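You operate a simulated robot arm through the tools that you are given. There is no shell and no other tool.

Carry out the task below with a simulated robot arm. There is one attempt and no reset: what you move stays moved.

JOB
Mark the card's gauge length on the coupon in the jig.
Fine: wipe the smudge off first with the cream pad on the bench; use the template, both lines; pad, marker and template back. What is to be rubbed or washed off counts as gone when no trace of it is left.

Only the result counts: the job must be done as asked and must still hold three seconds after the hand-in. Knocking over, shifting, dropping, spilling or breaking anything else fails it.

ROBOT AND FRAMES
A 6-joint arm with a two-finger parallel gripper, fixed in place. Base frame: the origin is at the foot of the arm, x ahead of it, y to its left, z up; the work surface is at about z = 880. Readings come in mm, rad, newtons and seconds.
With the tool pointing down near the work surface it reaches from about 260 to 680 mm from the base axis. Its first joint turns from -2.897 to 2.897 rad. Payload 1.57 kg.
The tool frame sits at the grasp point between the pads (the TCP): z along the fingers, y along the line on which they close. The tips reach 30 mm beyond it. The gripper opens to 110 mm. The fingers are 24 mm wide and 12 mm thick; the gripper's body (48 by 112 mm) begins 78 mm behind the TCP.
Orientation is told as [roll, pitch, yaw] about the base's x, y, z axes, in that order, counted from this pose: with the fingers straight down and closing along the base's y, the tool's x points along the base's -x, its y along +y and its z along -z.

CONTROLS
- The arm moves only by the tool play_rows. Its argument "increments" is a list of rows, each an object of numbers (a shift or turn left out is 0, a gripper value left out holds the last): "wx", "wy", "wz": the turn, a rotation vector about the tool's x, y, z in rad; "dx", "dy", "dz": the shift along the tool's x, y, z in mm; "fingers": the gripper command, from -1 (shut) to 1 (fully open), values between in proportion. In form: [{"wx": .., "wy": .., "wz": .., "dx": .., "dy": .., "dz": .., "fingers": ..}, ...]. A call has 1 to 20 rows; each row is the pose to reach, as a shift and turn from the pose commanded when the call began, along the tool's axes at that moment. Each row takes 0.2 s and may step no farther than 50 mm and 0.15 rad from the row before; otherwise, or with a gripper value out of range, the whole call is refused. Where a pose cannot be reached the arm comes as near as it can. A force on the tool above 40 N (or 10 N above the force at the start of the call, whichever is more), or a blocked arm, ends the call early, and 0.2 s more pass. Each finger travels about 108 mm/s and halts on what it meets, pressing with about 35 N; the grip force reading is that of the motor and also rises with nothing between the fingers. The clock runs only during rows and for 0.2 s after the last one: add rows that repeat a pose to give the fingers time. It gives the time, the measured TCP pose, the force on the tool (base axes), the opening and the grip force at its end, in the units of the frame above (readings bear some noise), with the torque about the TCP (base axes, N m) and any sound that the robot's microphone picked up, and new pictures: "views" is both (left out), scene, wrist or none.
- Cameras (640 x 400 px; columns grow to the right, rows downward): "scene" is fixed at [217.7, 500.4, 1492]; the picture's right is [-0.60, -0.80, 0.00], its down [-0.63, 0.47, -0.62] and it looks along [0.49, -0.37, -0.79] (base axes); focal length 218 px, centre (320, 200). "wrist" rides on the gripper at [70, 16, -141] in the tool frame; the picture's right is [-0.23, 0.97, 0.00], its down [-0.85, -0.20, -0.48] and it looks along [-0.47, -0.11, 0.88] (tool axes); focal length 222 px, centre (320, 200). There is no depth. A picture from a camera that has moved, and an enlarged one, comes with that camera's place and axes in the base frame and with its lens.
- move_column(by): slides the trunk up (or, below 0, down) by that many mm; the arm rides with it, the base frame stays. It gives what a move gives, with no picture.
- close_up(camera, box): a new picture of the part [left, top, right, bottom] of that camera's present view, enlarged. It takes no simulated time.
- job_done(): hands the job in; it is judged then, once.

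Places have to be worked out from the pictures, the camera data and where the tool is seen. Open the gripper and draw the arm clear of the work before you hand the job in, unless the task says otherwise.

The tools are called after "Emit:" as name(argument=value, ...) on one line, values as JSON. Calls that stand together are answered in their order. play_rows: Moves the arm, as the interface text tells. Its arguments: {"type":"object","properties":{"increments":{"type":"array","items":{"type":"object","properties":{"wx":{"type":"number"},"wy":{"type":"number"},"wz":{"type":"number"},"dx":{"type":"number"},"dy":{"type":"number"},"dz":{"type":"number"},"fingers":{"type":"number"}}}},"views":{"type":"string","enum":["both","scene","wrist","none"]}},"required":["increments"]} The other tools are called the same way: move_column (by) slides the trunk up or down; close_up (camera, box) takes an enlarged picture of a part of a camera's view; job_done () hands the job in.

At the start:

```text
time_s: 0.0
ee_pos: [410.5, 274.1, 1267.3]
ee_rot: [0.0, 0.0, 0.001]
ft_force: [0.7, 0.6, -0.2]
moment: [0.01, -0.01, -0.03]
grip_width: 110.1
finger_force: 0.1
trunk travel left (down, up): [-300.0, 290.0]
```

scene: 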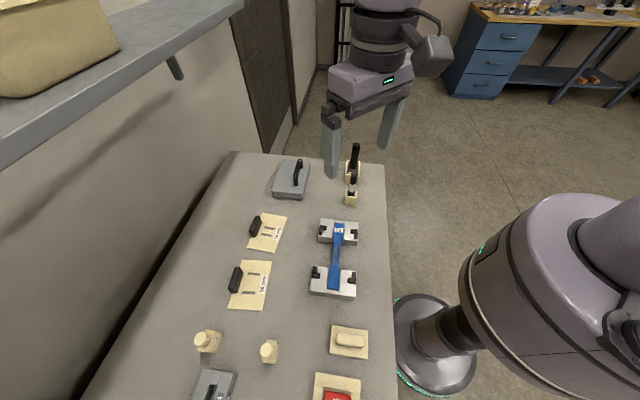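
wrist: 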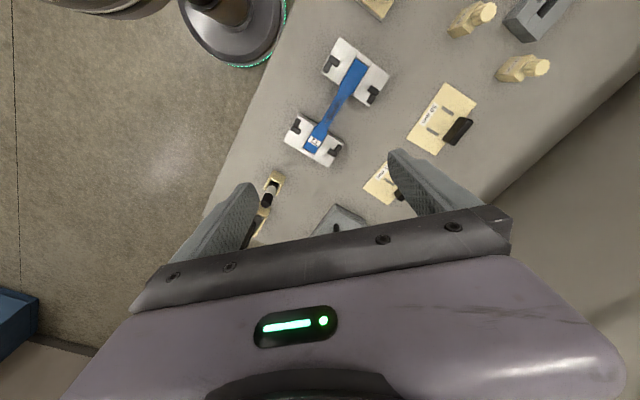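

I begin by looking closely at the pictures of the bench to identify the coupon, the templates, the marker, the pads and the card.

Emit:
close_up(camera="scene", box=[220, 140, 400, 260])

Emit:
close_up(camera="scene", box=[180, 250, 400, 400])

Emit:
close_up(camera="scene", box=[290, 200, 380, 310])

Emit:
close_up(camera="wrist", box=[240, 0, 400, 100])

Emit:
close_up(camera="wrist", box=[360, 0, 600, 150])

```text
3.33 times, centred on (310, 200) of scene
camera zoom: at [217.7, 500.4, 1492.0], right [-0.6, -0.8, 0.0], down [-0.63, 0.47, -0.62], along [0.49, -0.37, -0.79], focal length 727 px, centre (353, 200)
```

zoom: 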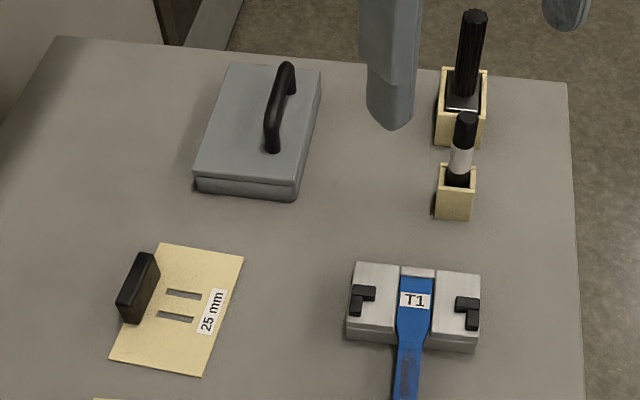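

```text
2.67 times, centred on (290, 325) of scene
camera zoom: at [217.7, 500.4, 1492.0], right [-0.6, -0.8, 0.0], down [-0.63, 0.47, -0.62], along [0.49, -0.37, -0.79], focal length 581 px, centre (400, -133)
```

zoom: 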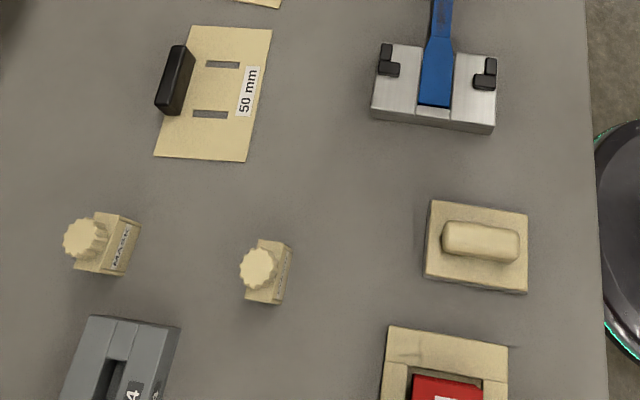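

```text
3.64 times, centred on (335, 255) of scene
camera zoom: at [217.7, 500.4, 1492.0], right [-0.6, -0.8, 0.0], down [-0.63, 0.47, -0.62], along [0.49, -0.37, -0.79], focal length 793 px, centre (266, 0)
```

zoom: 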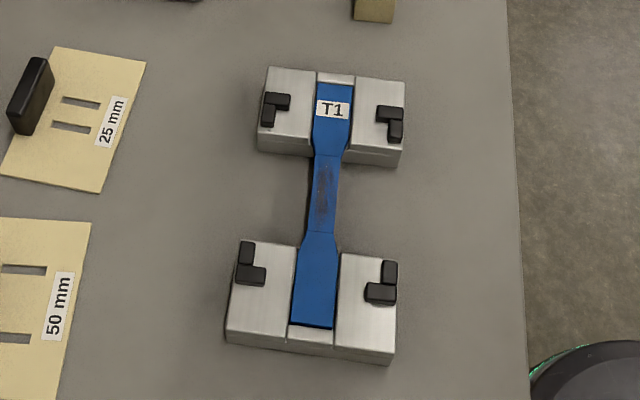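

```text
4.00 times, centred on (320, 50) of wrist
camera zoom: at [339.6, 289.1, 1408.6], right [0.23, 0.97, 0.0], down [0.85, -0.2, 0.48], along [0.47, -0.11, -0.88], focal length 888 px, centre (320, 800)
```

zoom: 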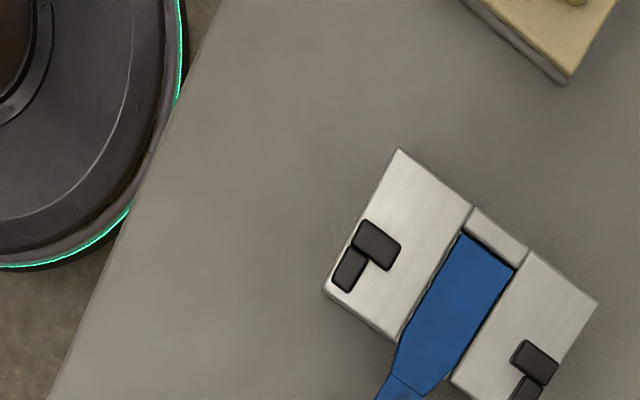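

```text
2.67 times, centred on (480, 75) of wrist
camera zoom: at [339.6, 289.1, 1408.6], right [0.23, 0.97, 0.0], down [0.85, -0.2, 0.48], along [0.47, -0.11, -0.88], focal length 592 px, centre (-107, 533)
```

zoom: 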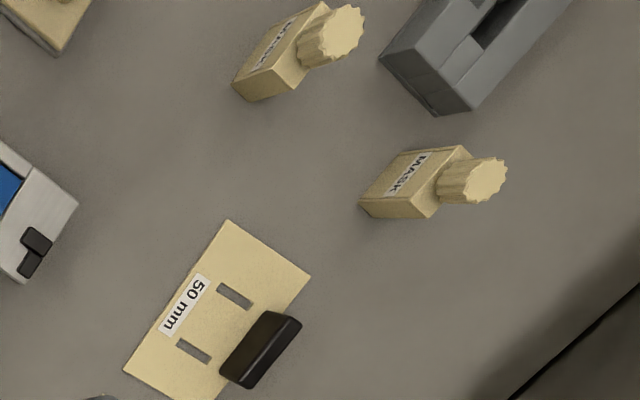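

The jig with coupon T1 lies about (402, 305); the 25 mm and 50 mm templates, the cream pad, and two pens in holders are visible, but the card is not yet clear. I zoom in further on small items and the background.

Emit:
close_up(camera="scene", box=[300, 350, 380, 400])

Emit:
close_up(camera="scene", box=[180, 350, 260, 400])

Emit:
close_up(camera="scene", box=[320, 130, 384, 220])

Emit:
close_up(camera="wrist", box=[280, 30, 400, 180])

Emit:
close_up(camera="scene", box=[440, 0, 640, 100])

```text
8.00 times, centred on (340, 375) of scene
camera zoom: at [217.7, 500.4, 1492.0], right [-0.6, -0.8, 0.0], down [-0.63, 0.47, -0.62], along [0.49, -0.37, -0.79], focal length 1744 px, centre (160, -1200)
```

zoom: 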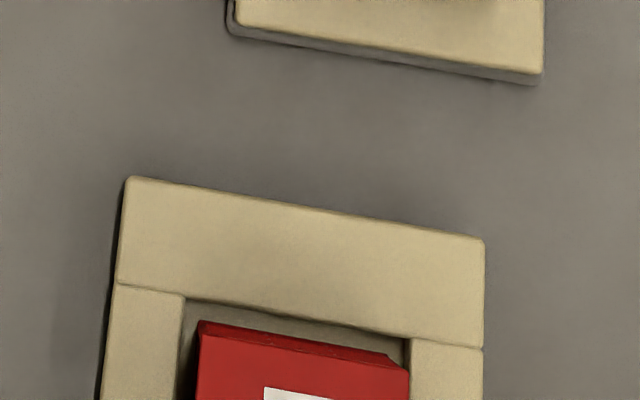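

```text
8.00 times, centred on (220, 375) of scene
camera zoom: at [217.7, 500.4, 1492.0], right [-0.6, -0.8, 0.0], down [-0.63, 0.47, -0.62], along [0.49, -0.37, -0.79], focal length 1744 px, centre (1120, -1200)
```

zoom: 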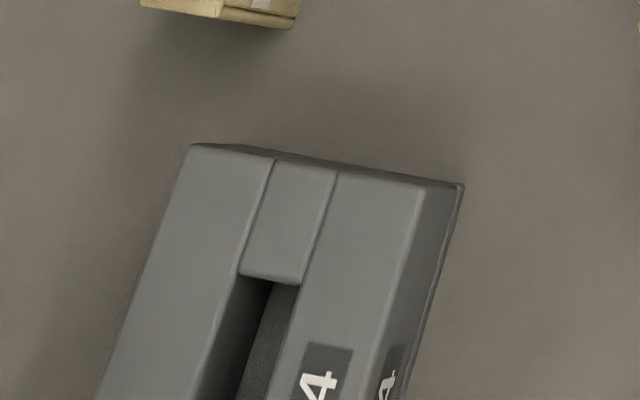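

```text
4.44 times, centred on (352, 175) of scene
camera zoom: at [217.7, 500.4, 1492.0], right [-0.6, -0.8, 0.0], down [-0.63, 0.47, -0.62], along [0.49, -0.37, -0.79], focal length 969 px, centre (178, 311)
```

zoom: 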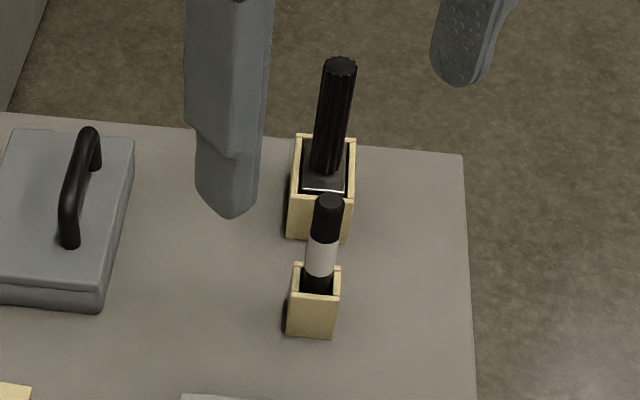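

```text
2.67 times, centred on (340, 105) of wrist
camera zoom: at [339.6, 289.1, 1408.6], right [0.23, 0.97, 0.0], down [0.85, -0.2, 0.48], along [0.47, -0.11, -0.88], focal length 592 px, centre (267, 453)
```

zoom: 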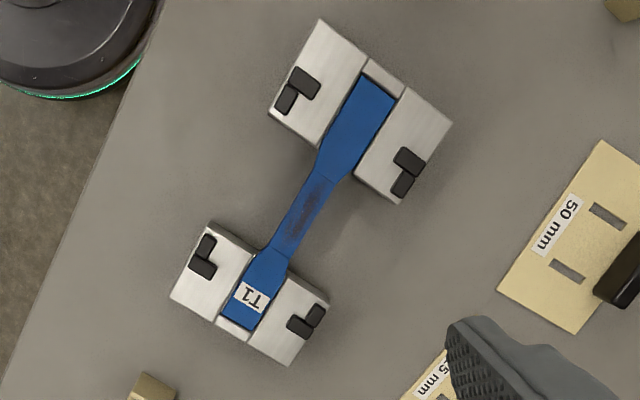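

```text
3.20 times, centred on (540, 50) of scene
camera zoom: at [217.7, 500.4, 1492.0], right [-0.6, -0.8, 0.0], down [-0.63, 0.47, -0.62], along [0.49, -0.37, -0.79], focal length 698 px, centre (-384, 680)
```

zoom: 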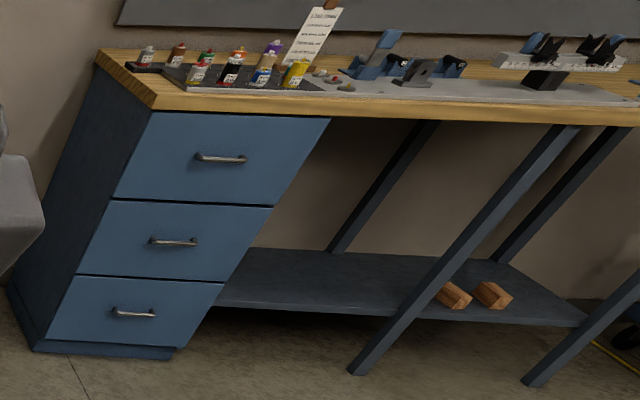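

The jig, both templates and the coupon's smudge are clear, but no card with a gauge length is visible yet; the red item and "4" block at the bottom edge are cut off. I move the hand high over the near end of the bench to look there.

Emit:
play_rows(increments=[{"dx": 35, "dy": 21}, {"dx": 70, "dy": 42}, {"dx": 105, "dy": 63}, {"dx": 140, "dy": 84}, {"dx": 175, "dy": 105}, {"dx": 210, "dy": 126}, {"dx": 210, "dy": 126}])

```text
time_s: 1.6
ee_pos: [197.5, 403.3, 1266.1]
ee_rot: [0.001, 0.001, -0.002]
ft_force: [-0.5, 0.0, 0.1]
moment: [0.02, 0.02, 0.01]
grip_width: 110.2
finger_force: 0.0
trunk travel left (down, up): [-300.0, 290.0]
camera wrist: at [127.6, 417.0, 1407.1], right [0.23, 0.97, 0.0], down [0.86, -0.2, 0.48], along [0.47, -0.11, -0.88], focal length 222 px, centre (320, 200)
```

scene: 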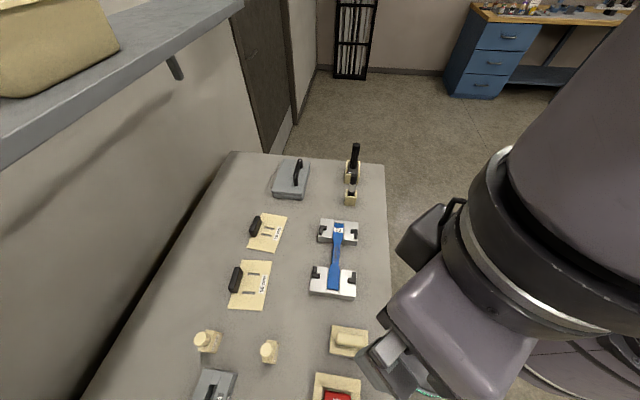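
wrist: 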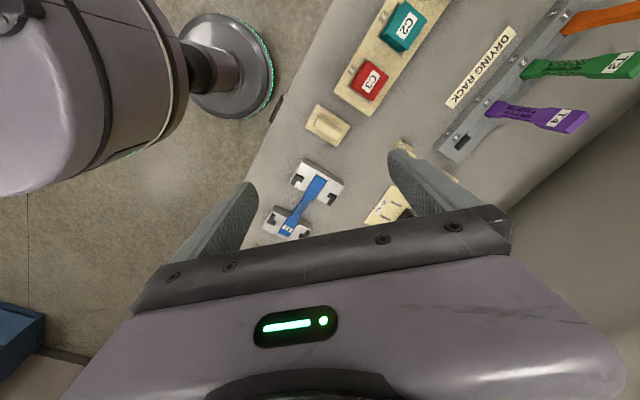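

A drying rack with other coupons and numbered blocks C2/C3 appear further along the bench; I zoom there and will then look further.

Emit:
close_up(camera="wrist", box=[320, 0, 640, 200])

Emit:
play_rows(increments=[{"dx": 40, "dy": 25}, {"dx": 80, "dy": 50}, {"dx": 120, "dy": 75}, {"dx": 160, "dy": 100}, {"dx": 200, "dy": 125}, {"dx": 200, "dy": 125}])

```text
2.00 times, centred on (480, 100) of wrist
camera zoom: at [127.6, 417.0, 1407.1], right [0.23, 0.97, 0.0], down [0.86, -0.2, 0.48], along [0.47, -0.11, -0.88], focal length 444 px, centre (0, 400)
```

zoom: 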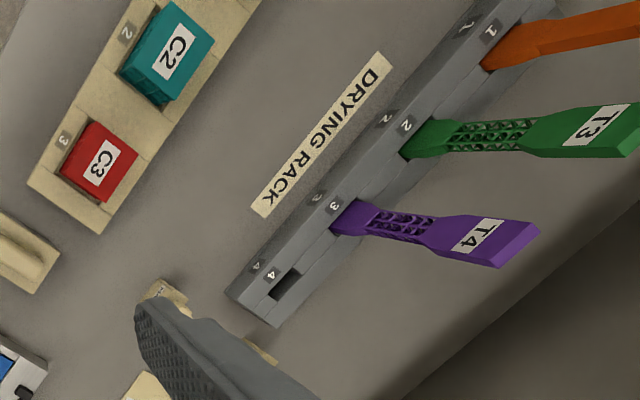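

```text
time_s: 2.8
ee_pos: [110.2, 507.4, 1326.2]
ee_rot: [0.113, 0.004, -0.185]
ft_force: [0.5, 0.2, -0.9]
moment: [0.02, 0.02, 0.03]
grip_width: 109.8
finger_force: 0.1
trunk travel left (down, up): [-300.0, 290.0]
stopped in row 5: the arm was blocked; the commanded pose is now the measured one
camera wrist: at [42.6, 518.0, 1469.4], right [0.4, 0.91, 0.11], down [0.8, -0.41, 0.45], along [0.45, -0.09, -0.89], focal length 222 px, centre (320, 200)
```

scene: 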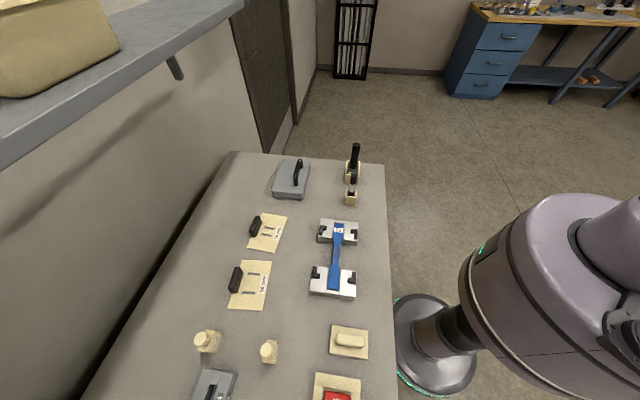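
wrist: 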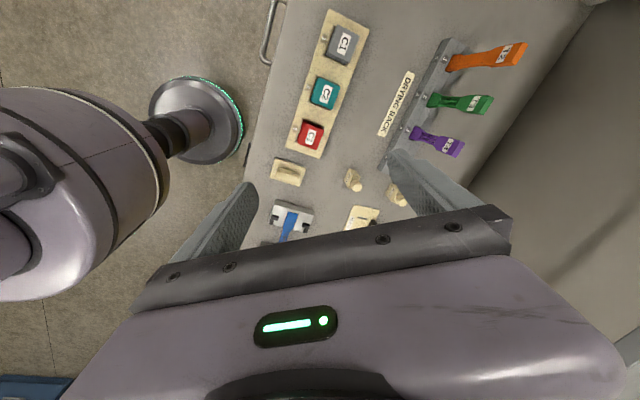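

The arm halted near a joint limit, with no contact force. The wrist view shows C1–C3 blocks and the drying rack, still no card, so I zoom on this view and the note board on the far bench.

Emit:
close_up(camera="scene", box=[520, 0, 560, 25])

Emit:
close_up(camera="wrist", box=[260, 0, 420, 100])

Emit:
close_up(camera="wrist", box=[240, 100, 480, 250])

Emit:
close_up(camera="scene", box=[0, 0, 240, 150])

Emit:
close_up(camera="scene", box=[230, 150, 390, 250])

```text
16.00 times, centred on (540, 12) of scene
camera zoom: at [217.7, 500.4, 1492.0], right [-0.6, -0.8, 0.0], down [-0.63, 0.47, -0.62], along [0.49, -0.37, -0.79], focal length 3488 px, centre (-3200, 3200)
```

zoom: 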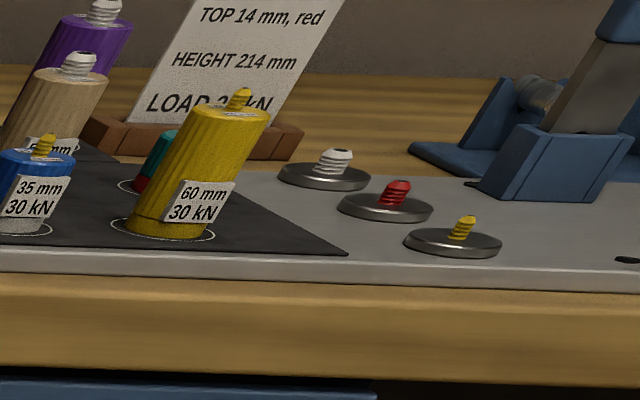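

```text
4.00 times, centred on (340, 50) of wrist
camera zoom: at [42.6, 518.0, 1469.4], right [0.4, 0.91, 0.11], down [0.8, -0.41, 0.45], along [0.45, -0.09, -0.89], focal length 888 px, centre (240, 800)
```

zoom: 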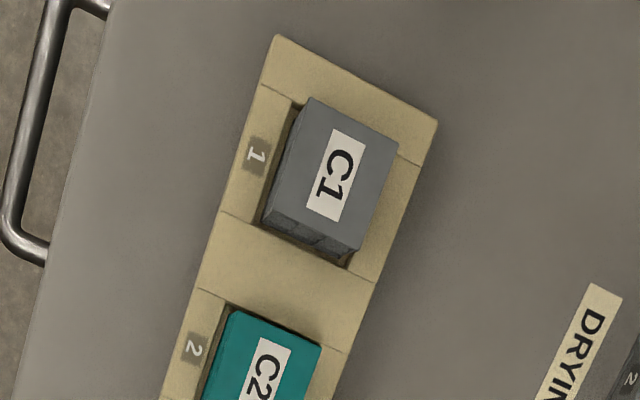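

```text
2.67 times, centred on (360, 175) of wrist
camera zoom: at [42.6, 518.0, 1469.4], right [0.4, 0.91, 0.11], down [0.8, -0.41, 0.45], along [0.45, -0.09, -0.89], focal length 592 px, centre (213, 267)
```

zoom: 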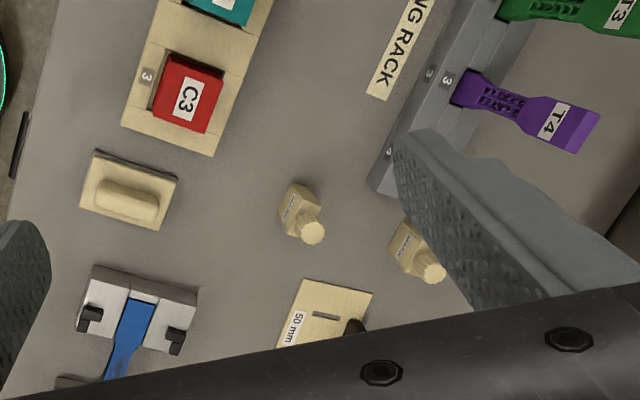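

```text
2.67 times, centred on (120, 75) of scene
camera zoom: at [217.7, 500.4, 1492.0], right [-0.6, -0.8, 0.0], down [-0.63, 0.47, -0.62], along [0.49, -0.37, -0.79], focal length 581 px, centre (853, 533)
```

zoom: 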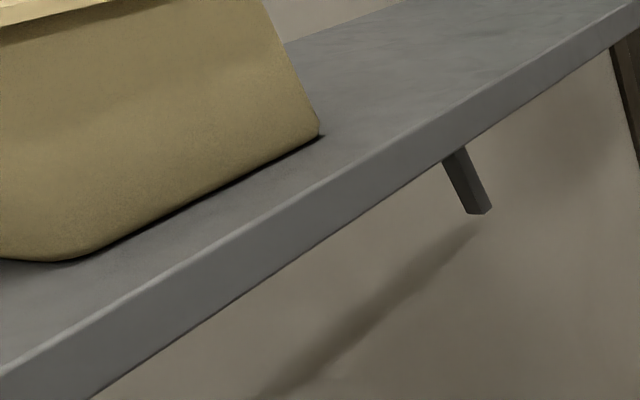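

```text
4.00 times, centred on (310, 200) of scene
camera zoom: at [217.7, 500.4, 1492.0], right [-0.6, -0.8, 0.0], down [-0.63, 0.47, -0.62], along [0.49, -0.37, -0.79], focal length 872 px, centre (360, 200)
```

zoom: 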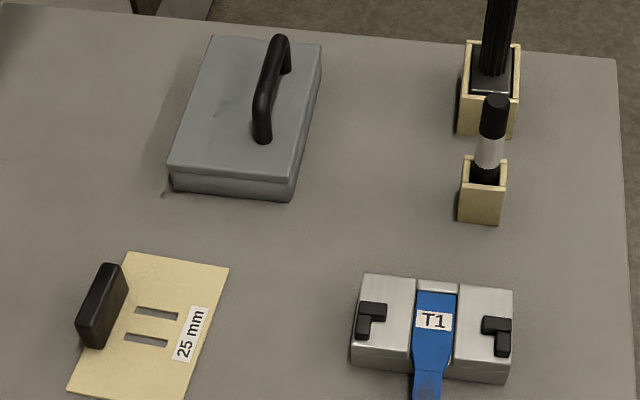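

The far board belongs to a different station (tower card), so our card is probably farther along this bench or elsewhere. I level the hand and turn it with the arm so that I can look farther along.

Emit:
play_rows(increments=[{"wx": 0.06}, {"wx": 0.113}, {"wx": 0.113}], views="none")

Emit:
play_rows(increments=[{"wz": -0.14}, {"wz": -0.28}, {"wz": -0.42}, {"wz": -0.56}, {"wz": -0.7}, {"wz": -0.84}, {"wz": -0.98}, {"wz": -1.12}, {"wz": -1.26}, {"wz": -1.4}, {"wz": -1.4}], views="both")

```text
time_s: 3.6
ee_pos: [109.2, 507.1, 1328.0]
ee_rot: [0.0, 0.003, -0.182]
ft_force: [-0.4, 0.2, 0.1]
moment: [0.0, 0.0, 0.0]
grip_width: 110.1
finger_force: 0.1
trunk travel left (down, up): [-300.0, 290.0]
```

```text
time_s: 6.0
ee_pos: [109.9, 506.4, 1327.8]
ee_rot: [0.002, -0.001, 1.219]
ft_force: [-1.2, 0.0, 0.3]
moment: [0.0, -0.01, 0.0]
grip_width: 110.0
finger_force: 0.1
trunk travel left (down, up): [-300.0, 290.0]
camera wrist: at [69.7, 445.0, 1468.8], right [-0.84, 0.55, 0.0], down [0.48, 0.73, 0.48], along [0.26, 0.4, -0.88], focal length 222 px, centre (320, 200)
```

scene: 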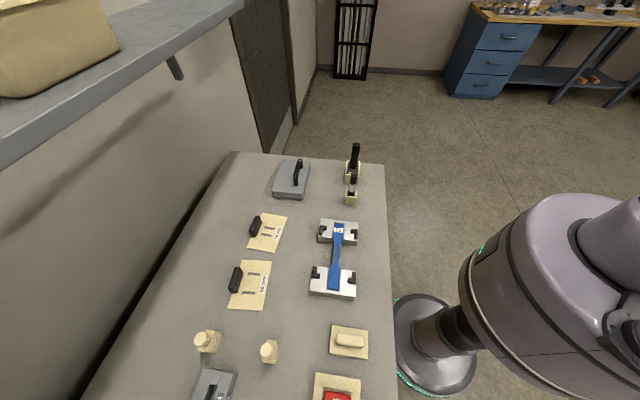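
wrist: 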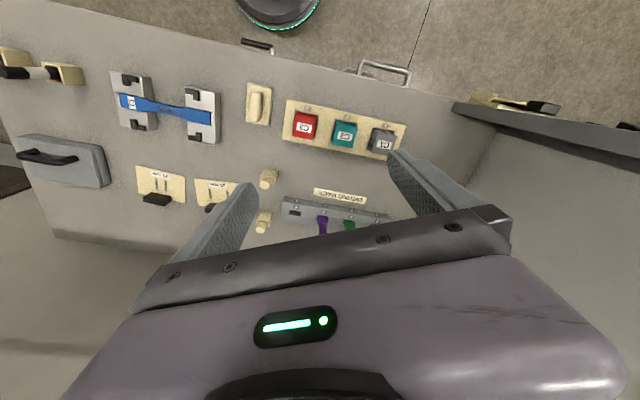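

Now the whole bench is in view; at the right there is a ledge with something cream and black. I zoom on it.

Emit:
close_up(camera="wrist", box=[440, 70, 640, 195])

Emit:
close_up(camera="wrist", box=[0, 40, 240, 190])

Emit:
close_up(camera="wrist", box=[220, 20, 460, 170])

```text
3.20 times, centred on (540, 132) of wrist
camera zoom: at [69.7, 445.0, 1468.8], right [-0.84, 0.55, 0.0], down [0.48, 0.73, 0.48], along [0.26, 0.4, -0.88], focal length 711 px, centre (-384, 416)
```

zoom: 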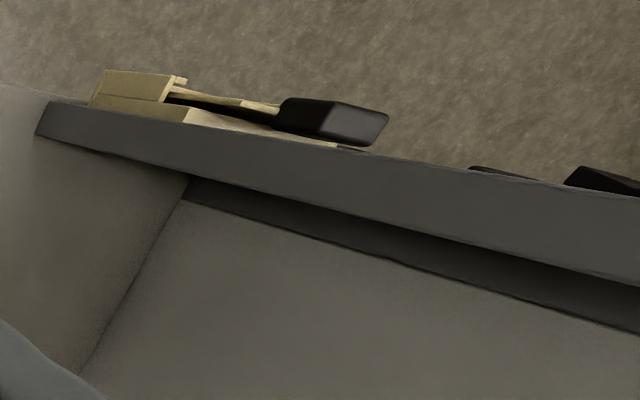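

```text
2.67 times, centred on (120, 115) of wrist
camera zoom: at [69.7, 445.0, 1468.8], right [-0.84, 0.55, 0.0], down [0.48, 0.73, 0.48], along [0.26, 0.4, -0.88], focal length 592 px, centre (853, 427)
```

zoom: 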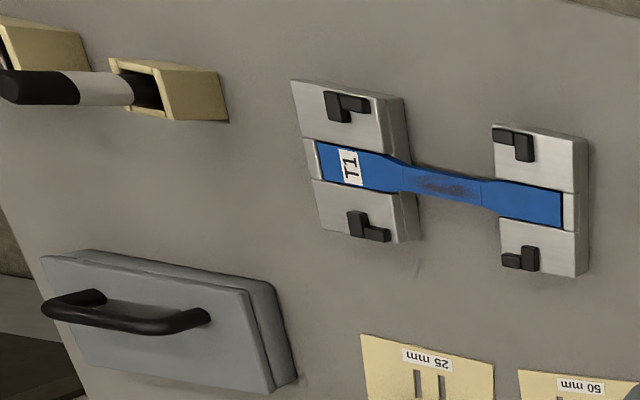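

```text
2.67 times, centred on (340, 95) of wrist
camera zoom: at [69.7, 445.0, 1468.8], right [-0.84, 0.55, 0.0], down [0.48, 0.73, 0.48], along [0.26, 0.4, -0.88], focal length 592 px, centre (267, 480)
```

zoom: 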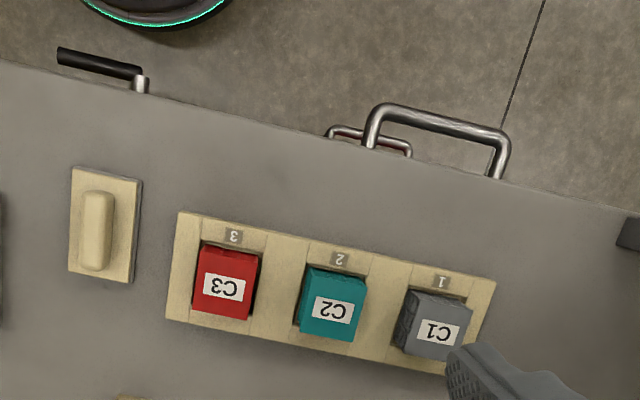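

The far end of the bench has a raised ledge; nothing reads as a card yet. I tilt the hand to look towards the bench end and wall.

Emit:
play_rows(increments=[{"wx": -0.125}, {"wx": -0.25}, {"wx": -0.375}, {"wx": -0.5}, {"wx": -0.625}, {"wx": -0.75}, {"wx": -0.75}], views="wrist")

```text
time_s: 7.6
ee_pos: [109.9, 507.9, 1327.7]
ee_rot: [0.754, 0.0, 1.218]
ft_force: [-0.1, 0.9, -0.7]
moment: [0.0, -0.04, 0.0]
grip_width: 110.0
finger_force: 0.1
trunk travel left (down, up): [-300.0, 290.0]
camera wrist: at [164.3, 410.6, 1441.4], right [-0.59, 0.46, 0.67], down [0.74, 0.64, 0.21], along [-0.33, 0.62, -0.71], focal length 222 px, centre (320, 200)
```

wrist: 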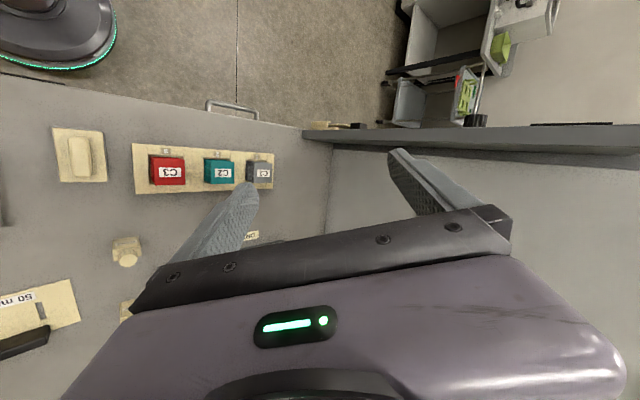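

Beyond the bench end there's a wall with a top ledge and other stations behind it. I zoom into those.

Emit:
close_up(camera="wrist", box=[380, 0, 580, 125])

Emit:
close_up(camera="wrist", box=[280, 100, 480, 225])

Emit:
close_up(camera="wrist", box=[0, 60, 320, 260])

```text
3.20 times, centred on (480, 62) of wrist
camera zoom: at [164.3, 410.6, 1441.4], right [-0.59, 0.46, 0.67], down [0.74, 0.64, 0.21], along [-0.33, 0.62, -0.71], focal length 711 px, centre (-192, 640)
```

zoom: 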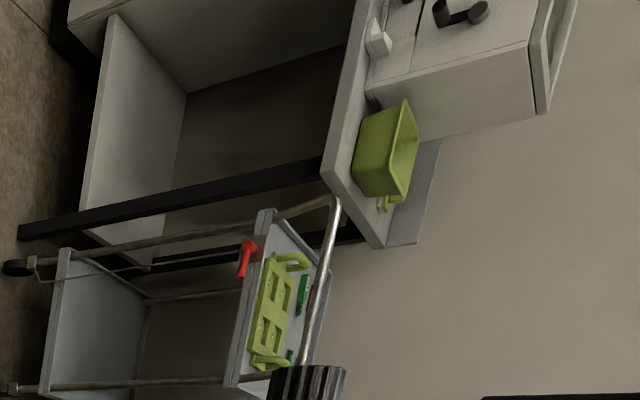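

```text
3.20 times, centred on (380, 162) of wrist
camera zoom: at [164.3, 410.6, 1441.4], right [-0.59, 0.46, 0.67], down [0.74, 0.64, 0.21], along [-0.33, 0.62, -0.71], focal length 711 px, centre (128, 320)
```

zoom: 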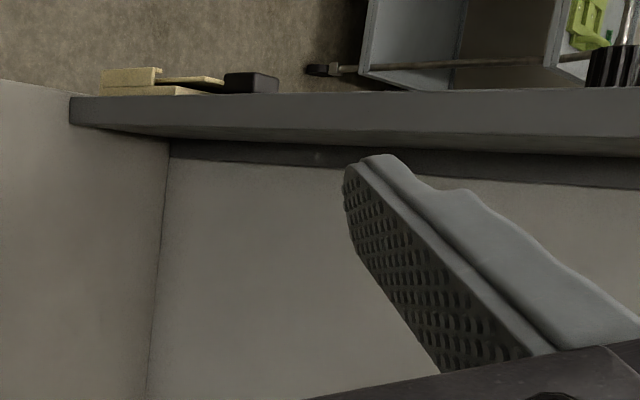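

```text
2.00 times, centred on (160, 160) of wrist
camera zoom: at [164.3, 410.6, 1441.4], right [-0.59, 0.46, 0.67], down [0.74, 0.64, 0.21], along [-0.33, 0.62, -0.71], focal length 444 px, centre (640, 280)
```

zoom: 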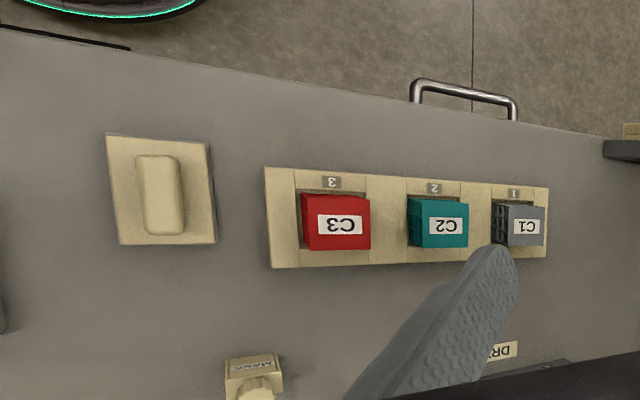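

No card at the end wall either. I return to vertical, turn the hand, and tilt to look at the wall behind the bench and its shelf.

Emit:
play_rows(increments=[{"wx": 0.125}, {"wx": 0.25}, {"wx": 0.375}, {"wx": 0.5}, {"wx": 0.625}, {"wx": 0.752}, {"wx": 0.752}], views="none")

Emit:
play_rows(increments=[{"wz": -0.14}, {"wz": -0.28}, {"wz": -0.42}, {"wz": -0.56}, {"wz": -0.7}, {"wz": -0.84}, {"wz": -0.98}, {"wz": -1.12}, {"wz": -1.12}], views="wrist")

Emit:
play_rows(increments=[{"wx": 0.125}, {"wx": 0.25}, {"wx": 0.375}, {"wx": 0.5}, {"wx": 0.625}, {"wx": 0.75}, {"wx": 0.75}], views="wrist")

```text
time_s: 9.2
ee_pos: [108.7, 506.2, 1329.6]
ee_rot: [0.0, -0.001, 1.216]
ft_force: [0.6, 0.5, 0.9]
moment: [-0.02, 0.02, 0.03]
grip_width: 110.0
finger_force: 0.0
trunk travel left (down, up): [-300.0, 290.0]
```

```text
time_s: 11.2
ee_pos: [108.4, 507.5, 1328.4]
ee_rot: [0.0, -0.002, 2.34]
ft_force: [0.7, -0.1, -0.6]
moment: [-0.01, 0.01, 0.02]
grip_width: 109.9
finger_force: 0.0
trunk travel left (down, up): [-300.0, 290.0]
camera wrist: at [146.0, 443.8, 1469.0], right [-0.86, -0.51, 0.0], down [-0.45, 0.75, 0.48], along [-0.25, 0.41, -0.88], focal length 222 px, centre (320, 200)
```

wrist: 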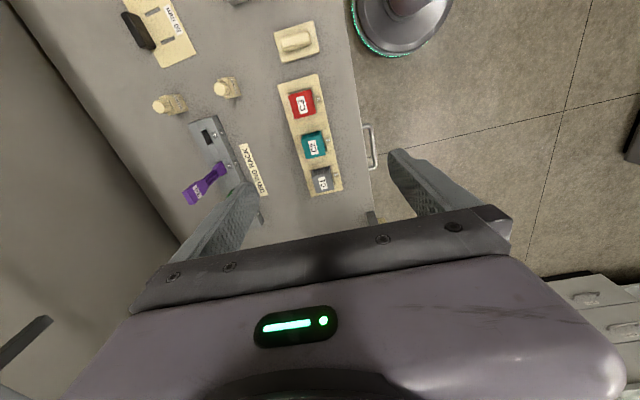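

```text
time_s: 12.2
ee_pos: [189.9, 486.7, 1264.6]
ee_rot: [-0.393, 0.087, 2.179]
ft_force: [-0.2, 0.7, -0.6]
moment: [-0.01, -0.02, 0.02]
grip_width: 109.9
finger_force: 0.1
trunk travel left (down, up): [-300.0, 290.0]
stopped in row 5: the arm was blocked; the commanded pose is now the measured one
camera wrist: at [166.5, 397.9, 1394.9], right [-0.85, -0.35, -0.39], down [-0.51, 0.74, 0.44], along [0.13, 0.58, -0.81], focal length 222 px, centre (320, 200)
```

wrist: 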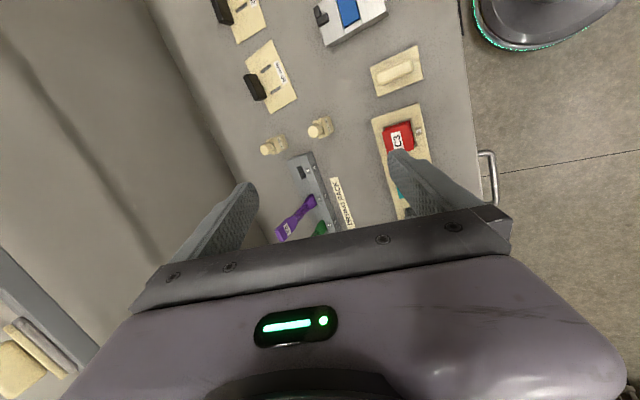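

The arm again met a joint limit without contact. I straighten the hand and turn it back towards the natural yaw before viewing the other bench end.

Emit:
play_rows(increments=[{"wx": -0.13, "wy": -0.029}, {"wx": -0.26, "wy": -0.058}, {"wx": -0.393, "wy": -0.087, "wz": 0.017}, {"wx": -0.393, "wy": -0.087, "wz": 0.017}], views="none")

Emit:
play_rows(increments=[{"wz": 0.145}, {"wz": 0.29}, {"wz": 0.435}, {"wz": 0.58}, {"wz": 0.725}, {"wz": 0.87}, {"wz": 1.015}, {"wz": 1.16}, {"wz": 1.305}, {"wz": 1.45}, {"wz": 1.59}, {"wz": 1.59}], views="wrist")

```text
time_s: 13.2
ee_pos: [188.5, 487.4, 1265.3]
ee_rot: [0.002, -0.001, 2.179]
ft_force: [-0.2, -0.1, 0.8]
moment: [-0.03, -0.01, -0.01]
grip_width: 110.0
finger_force: 0.1
trunk travel left (down, up): [-300.0, 290.0]
```

```text
time_s: 15.8
ee_pos: [190.0, 486.8, 1264.2]
ee_rot: [0.001, 0.003, 0.59]
ft_force: [0.3, 0.2, 0.2]
moment: [-0.01, -0.01, 0.02]
grip_width: 110.0
finger_force: 0.0
trunk travel left (down, up): [-300.0, 290.0]
camera wrist: at [122.5, 460.4, 1405.9], right [-0.35, 0.94, 0.0], down [0.82, 0.31, 0.48], along [0.45, 0.17, -0.88], focal length 222 px, centre (320, 200)
```

wrist: 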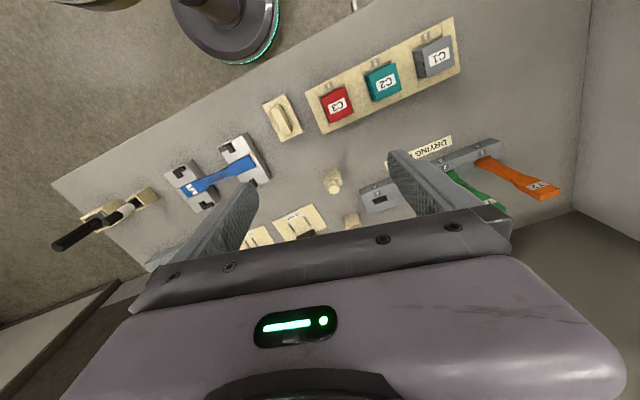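

The bench-top shows no card. I zoom on several remaining places: the shelf corner in the scene view and details in the wrist view.

Emit:
close_up(camera="scene", box=[0, 0, 128, 80])

Emit:
close_up(camera="scene", box=[220, 0, 480, 160])

Emit:
close_up(camera="wrist", box=[40, 120, 240, 245])

Emit:
close_up(camera="wrist", box=[0, 240, 160, 400])

```text
5.00 times, centred on (64, 40) of scene
camera zoom: at [217.7, 500.4, 1492.0], right [-0.6, -0.8, 0.0], down [-0.63, 0.47, -0.62], along [0.49, -0.37, -0.79], focal length 1090 px, centre (1600, 1000)
```

zoom: 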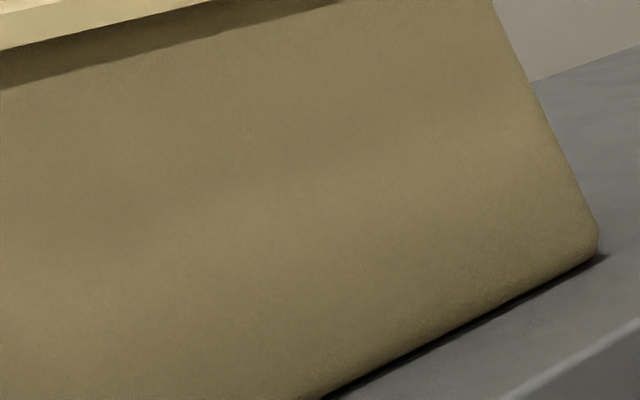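

```text
2.46 times, centred on (350, 80) of scene
camera zoom: at [217.7, 500.4, 1492.0], right [-0.6, -0.8, 0.0], down [-0.63, 0.47, -0.62], along [0.49, -0.37, -0.79], focal length 537 px, centre (246, 495)
```

zoom: 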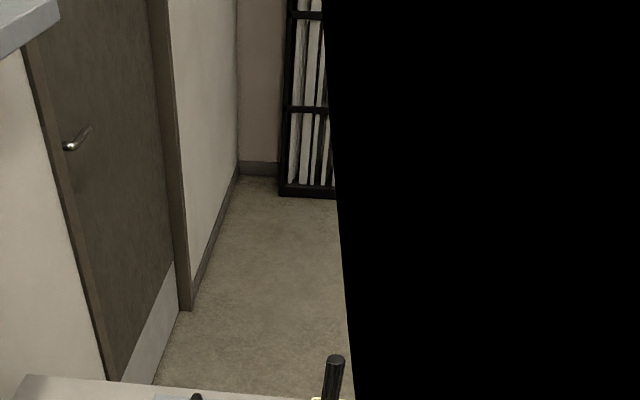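

```text
3.20 times, centred on (140, 182) of wrist
camera zoom: at [122.5, 460.4, 1405.9], right [-0.35, 0.94, 0.0], down [0.82, 0.31, 0.48], along [0.45, 0.17, -0.88], focal length 711 px, centre (896, 256)
```

zoom: 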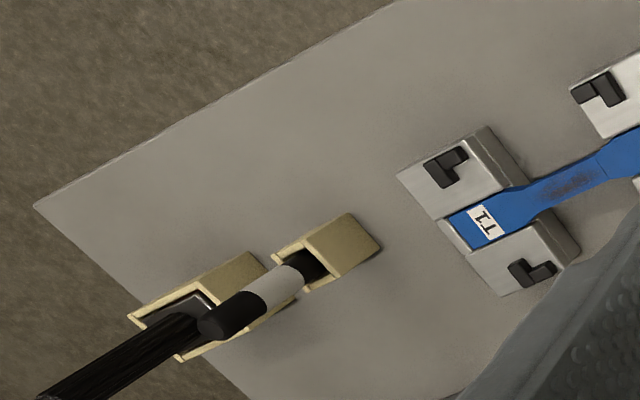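

```text
2.50 times, centred on (80, 320) of wrist
camera zoom: at [122.5, 460.4, 1405.9], right [-0.35, 0.94, 0.0], down [0.82, 0.31, 0.48], along [0.45, 0.17, -0.88], focal length 555 px, centre (920, -100)
```

zoom: 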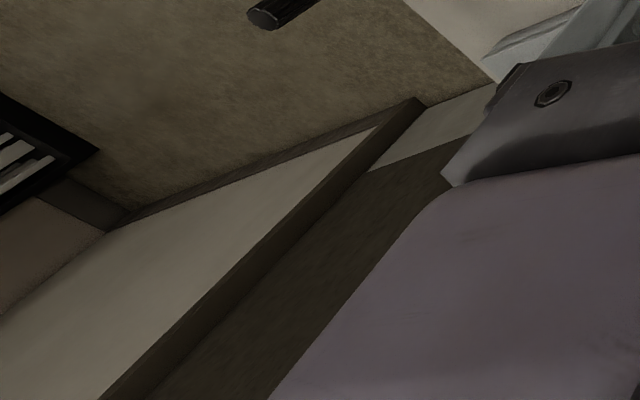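

The card isn't in sight yet, so I do a wider survey: face the wall behind the bench by tilting the hand up towards horizontal at a safe height.

Emit:
play_rows(increments=[{"wz": -0.1, "dz": -20}, {"wz": -0.195, "dz": -60}, {"wz": -0.195, "dz": -100}, {"wz": -0.195, "dz": -100}], views="none")

Emit:
play_rows(increments=[{"wy": -0.14}, {"wy": -0.28}, {"wy": -0.42}, {"wy": -0.56}, {"wy": -0.7}, {"wy": -0.84}, {"wy": -0.98}, {"wy": -1.1}, {"wy": -1.1}], views="both")

```text
time_s: 16.8
ee_pos: [189.3, 489.7, 1363.8]
ee_rot: [0.002, 0.002, 0.785]
ft_force: [-0.2, -0.4, 0.3]
moment: [0.01, 0.03, 0.01]
grip_width: 110.0
finger_force: 0.2
trunk travel left (down, up): [-300.0, 290.0]
```

```text
time_s: 19.0
ee_pos: [231.1, 474.2, 1377.7]
ee_rot: [0.046, -1.118, 0.658]
ft_force: [-0.1, 0.1, -0.2]
moment: [-0.01, 0.02, 0.02]
grip_width: 110.0
finger_force: 0.1
trunk travel left (down, up): [-300.0, 290.0]
stopped in row 9: the arm was blocked; the commanded pose is now the measured one
camera wrist: at [100.0, 384.7, 1375.8], right [-0.55, 0.81, 0.22], down [0.1, -0.2, 0.97], along [0.83, 0.56, 0.03], focal length 222 px, centre (320, 200)
```

scene: 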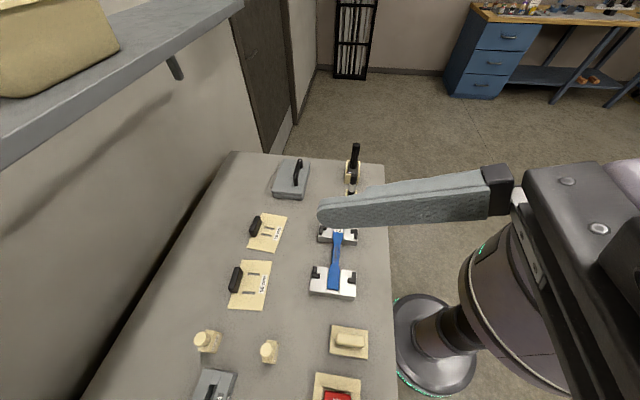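
wrist: 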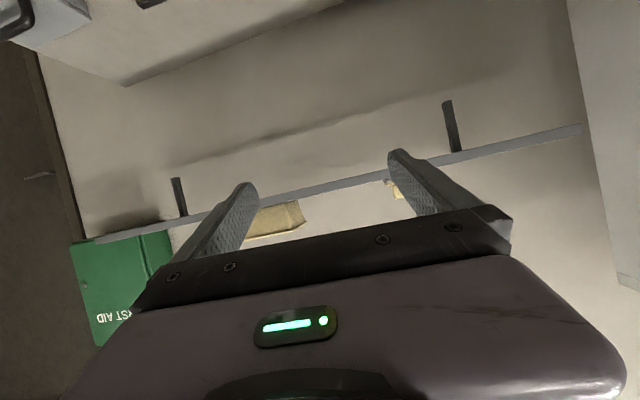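

I see the back wall upside down: shelf, first-aid box, a cream box. I zoom in on what is on the shelf.

Emit:
close_up(camera="wrist", box=[220, 140, 420, 265])

Emit:
close_up(camera="wrist", box=[0, 0, 200, 125])

Emit:
close_up(camera="wrist", box=[400, 40, 640, 240])

```text
3.20 times, centred on (320, 202) of wrist
camera zoom: at [100.0, 384.7, 1375.8], right [-0.55, 0.81, 0.22], down [0.1, -0.2, 0.97], along [0.83, 0.56, 0.03], focal length 711 px, centre (320, 192)
```

zoom: 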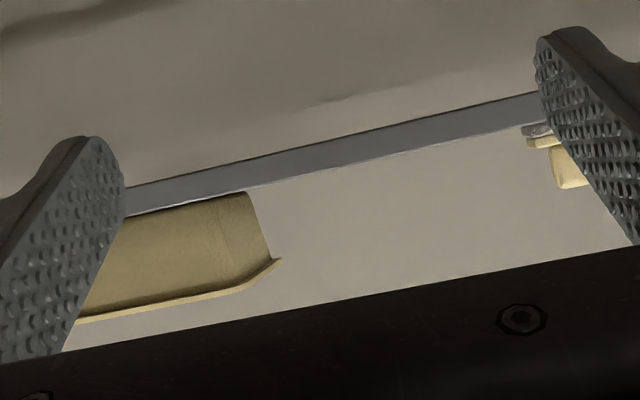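

```text
3.20 times, centred on (100, 62) of wrist
camera zoom: at [100.0, 384.7, 1375.8], right [-0.55, 0.81, 0.22], down [0.1, -0.2, 0.97], along [0.83, 0.56, 0.03], focal length 711 px, centre (1024, 640)
```

zoom: 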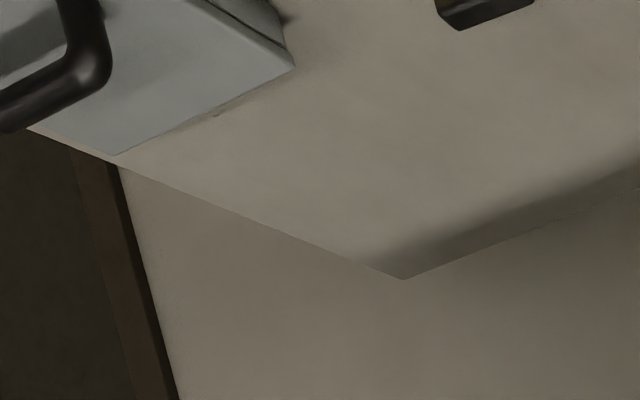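

```text
2.00 times, centred on (520, 140) of wrist
camera zoom: at [100.0, 384.7, 1375.8], right [-0.55, 0.81, 0.22], down [0.1, -0.2, 0.97], along [0.83, 0.56, 0.03], focal length 444 px, centre (-80, 320)
```

zoom: 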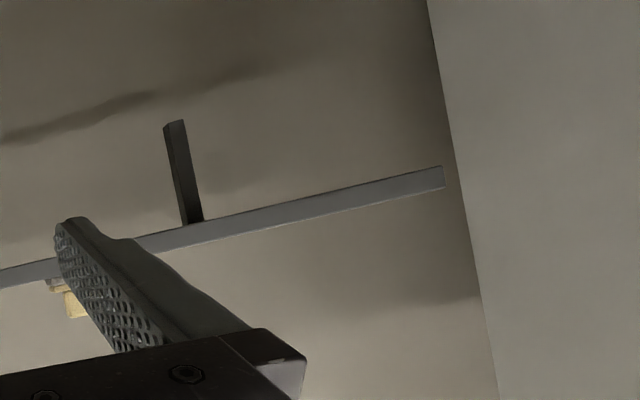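

No card on the shelf front. I straighten the hand again, then look down along the bench's front edge where handles are visible.

Emit:
play_rows(increments=[{"wy": 0.14}, {"wy": 0.28}, {"wy": 0.42}, {"wy": 0.56}, {"wy": 0.7}, {"wy": 0.84}, {"wy": 0.98}, {"wy": 1.118}, {"wy": 1.118}], views="none")

```text
time_s: 21.0
ee_pos: [228.0, 476.5, 1375.8]
ee_rot: [0.018, 0.001, 0.706]
ft_force: [-0.3, 0.8, 0.3]
moment: [0.02, -0.03, 0.02]
grip_width: 110.2
finger_force: 0.1
trunk travel left (down, up): [-300.0, 290.0]
```

Straight again. I draw the hand inward to see the front edge of the bench from the robot's side.

Emit:
play_rows(increments=[{"wx": 0.018, "dx": 36, "dy": -19}, {"wx": 0.018, "dx": 72, "dy": -38}, {"wx": 0.018, "dx": 108, "dy": -57}, {"wx": 0.018, "dx": 143, "dy": -75}, {"wx": 0.018, "dx": 143, "dy": -75}], views="wrist")

```text
time_s: 22.2
ee_pos: [168.2, 328.3, 1376.2]
ee_rot: [-0.003, 0.004, 0.707]
ft_force: [0.1, 0.6, 0.0]
moment: [-0.02, -0.03, 0.03]
grip_width: 109.9
finger_force: 0.0
trunk travel left (down, up): [-300.0, 290.0]
camera wrist: at [104.6, 293.8, 1517.6], right [-0.46, 0.89, 0.0], down [0.78, 0.4, 0.48], along [0.42, 0.22, -0.88], focal length 222 px, centre (320, 200)
```

wrist: 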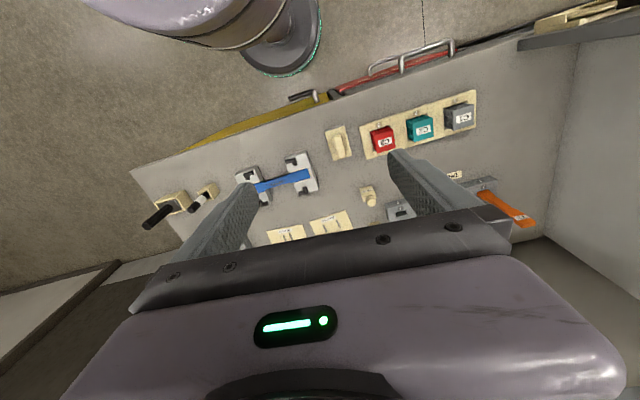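

Below the front edge there are a yellow and a red panel with handles. I zoom in.

Emit:
close_up(camera="wrist", box=[160, 20, 480, 180])

Emit:
close_up(camera="wrist", box=[480, 0, 640, 100])

Emit:
close_up(camera="wrist", box=[0, 220, 160, 400])

```text
2.00 times, centred on (320, 100) of wrist
camera zoom: at [104.6, 293.8, 1517.6], right [-0.46, 0.89, 0.0], down [0.78, 0.4, 0.48], along [0.42, 0.22, -0.88], focal length 444 px, centre (320, 400)
```

zoom: 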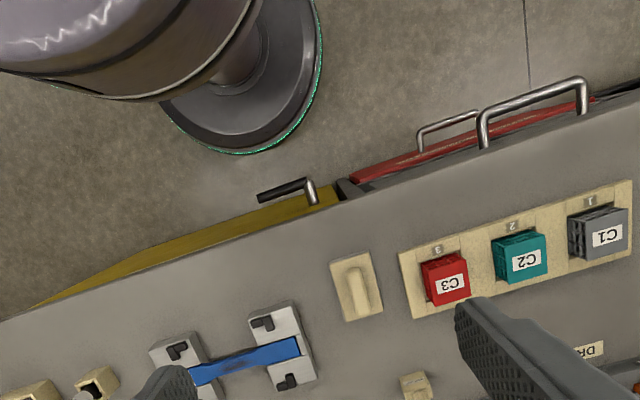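

```text
4.00 times, centred on (560, 50) of wrist
camera zoom: at [104.6, 293.8, 1517.6], right [-0.46, 0.89, 0.0], down [0.78, 0.4, 0.48], along [0.42, 0.22, -0.88], focal length 888 px, centre (-640, 800)
```

zoom: 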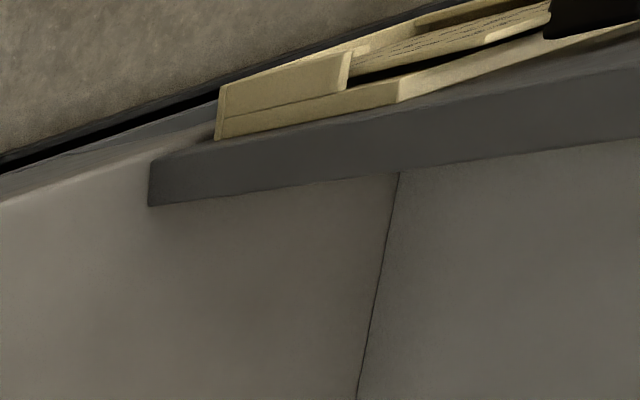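

```text
2.22 times, centred on (80, 310) of wrist
camera zoom: at [104.6, 293.8, 1517.6], right [-0.46, 0.89, 0.0], down [0.78, 0.4, 0.48], along [0.42, 0.22, -0.88], focal length 494 px, centre (853, -44)
```

zoom: 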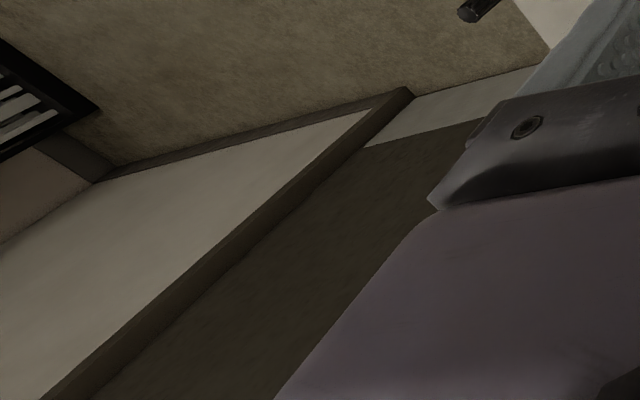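

Furniture fronts (yellow cabinet, red drawers) lie below. There's an item with what looks like writing on a ledge near (-198, 682, 896) at the bench end; I move over to view it.

Emit:
play_rows(increments=[{"wz": -0.13, "dx": 21, "dy": 36}, {"wz": -0.26, "dx": 42, "dy": 72}, {"wz": -0.39, "dx": 63, "dy": 108}, {"wz": -0.52, "dx": 84, "dy": 144}, {"wz": -0.65, "dx": 105, "dy": 180}, {"wz": -0.78, "dx": 126, "dy": 216}, {"wz": -0.91, "dx": 147, "dy": 252}, {"wz": -0.95, "dx": 160, "dy": 271}, {"wz": -0.95, "dx": 160, "dy": 271}], views="wrist")

```text
time_s: 23.0
ee_pos: [131.6, 339.0, 1368.4]
ee_rot: [-0.009, 0.022, 0.855]
ft_force: [0.0, 0.5, -0.3]
moment: [-0.03, -0.03, 0.01]
grip_width: 109.8
finger_force: 0.1
trunk travel left (down, up): [-300.0, 290.0]
stopped in row 3: the arm was blocked; the commanded pose is now the measured one
camera wrist: at [73.7, 297.9, 1511.4], right [-0.59, 0.81, -0.01], down [0.72, 0.52, 0.46], along [0.38, 0.26, -0.89], focal length 222 px, centre (320, 200)
```

wrist: 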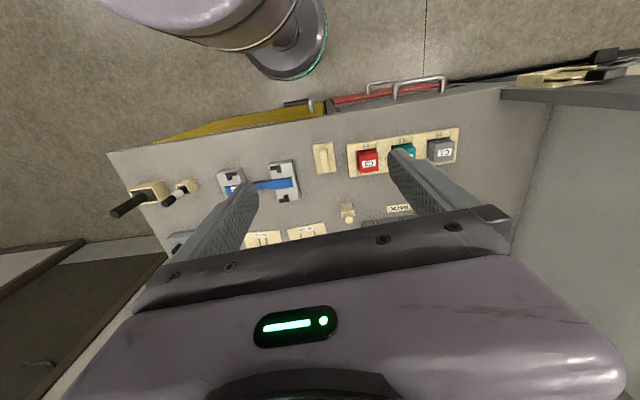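

Blocked again at small radius, probably the elbow's limit. I extend outward first, then swing left.

Emit:
play_rows(increments=[{"wx": -0.009, "wy": -0.022, "dx": -30, "dy": 30, "dz": 10}, {"wx": -0.009, "wy": -0.022, "dx": -60, "dy": 60, "dz": 20}, {"wx": -0.009, "wy": -0.022, "dx": -80, "dy": 90, "dz": 30}, {"wx": -0.009, "wy": -0.022, "dx": -100, "dy": 113, "dz": 40}, {"wx": -0.009, "wy": -0.022, "dx": -100, "dy": 113, "dz": 40}], views="none")

Emit:
play_rows(increments=[{"wz": -0.1, "dy": 30}, {"wz": -0.2, "dy": 60}, {"wz": -0.3, "dy": 90}, {"wz": -0.4, "dy": 120}, {"wz": -0.5, "dy": 150}, {"wz": -0.6, "dy": 180}, {"wz": -0.6, "dy": 180}], views="wrist")

```text
time_s: 23.6
ee_pos: [127.5, 350.6, 1366.6]
ee_rot: [0.004, -0.004, 0.806]
ft_force: [0.7, 0.2, -0.5]
moment: [0.01, 0.02, 0.01]
grip_width: 109.7
finger_force: 0.0
trunk travel left (down, up): [-300.0, 290.0]
stopped in row 3: the arm was blocked; the commanded pose is now the measured one
```

```text
time_s: 24.4
ee_pos: [127.8, 350.9, 1370.0]
ee_rot: [-0.006, 0.012, 0.894]
ft_force: [0.1, -0.1, 0.6]
moment: [0.03, -0.01, 0.02]
grip_width: 110.0
finger_force: 0.0
trunk travel left (down, up): [-300.0, 290.0]
stopped in row 3: the arm was blocked; the commanded pose is now the measured one
camera wrist: at [71.8, 306.4, 1510.9], right [-0.62, 0.79, -0.01], down [0.69, 0.55, 0.47], along [0.37, 0.28, -0.88], focal length 222 px, centre (320, 200)
```

wrist: 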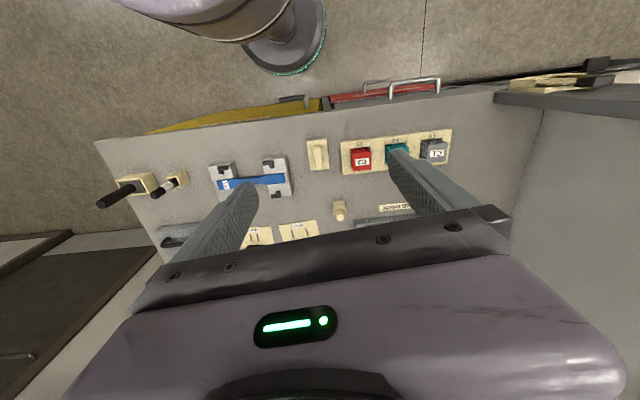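

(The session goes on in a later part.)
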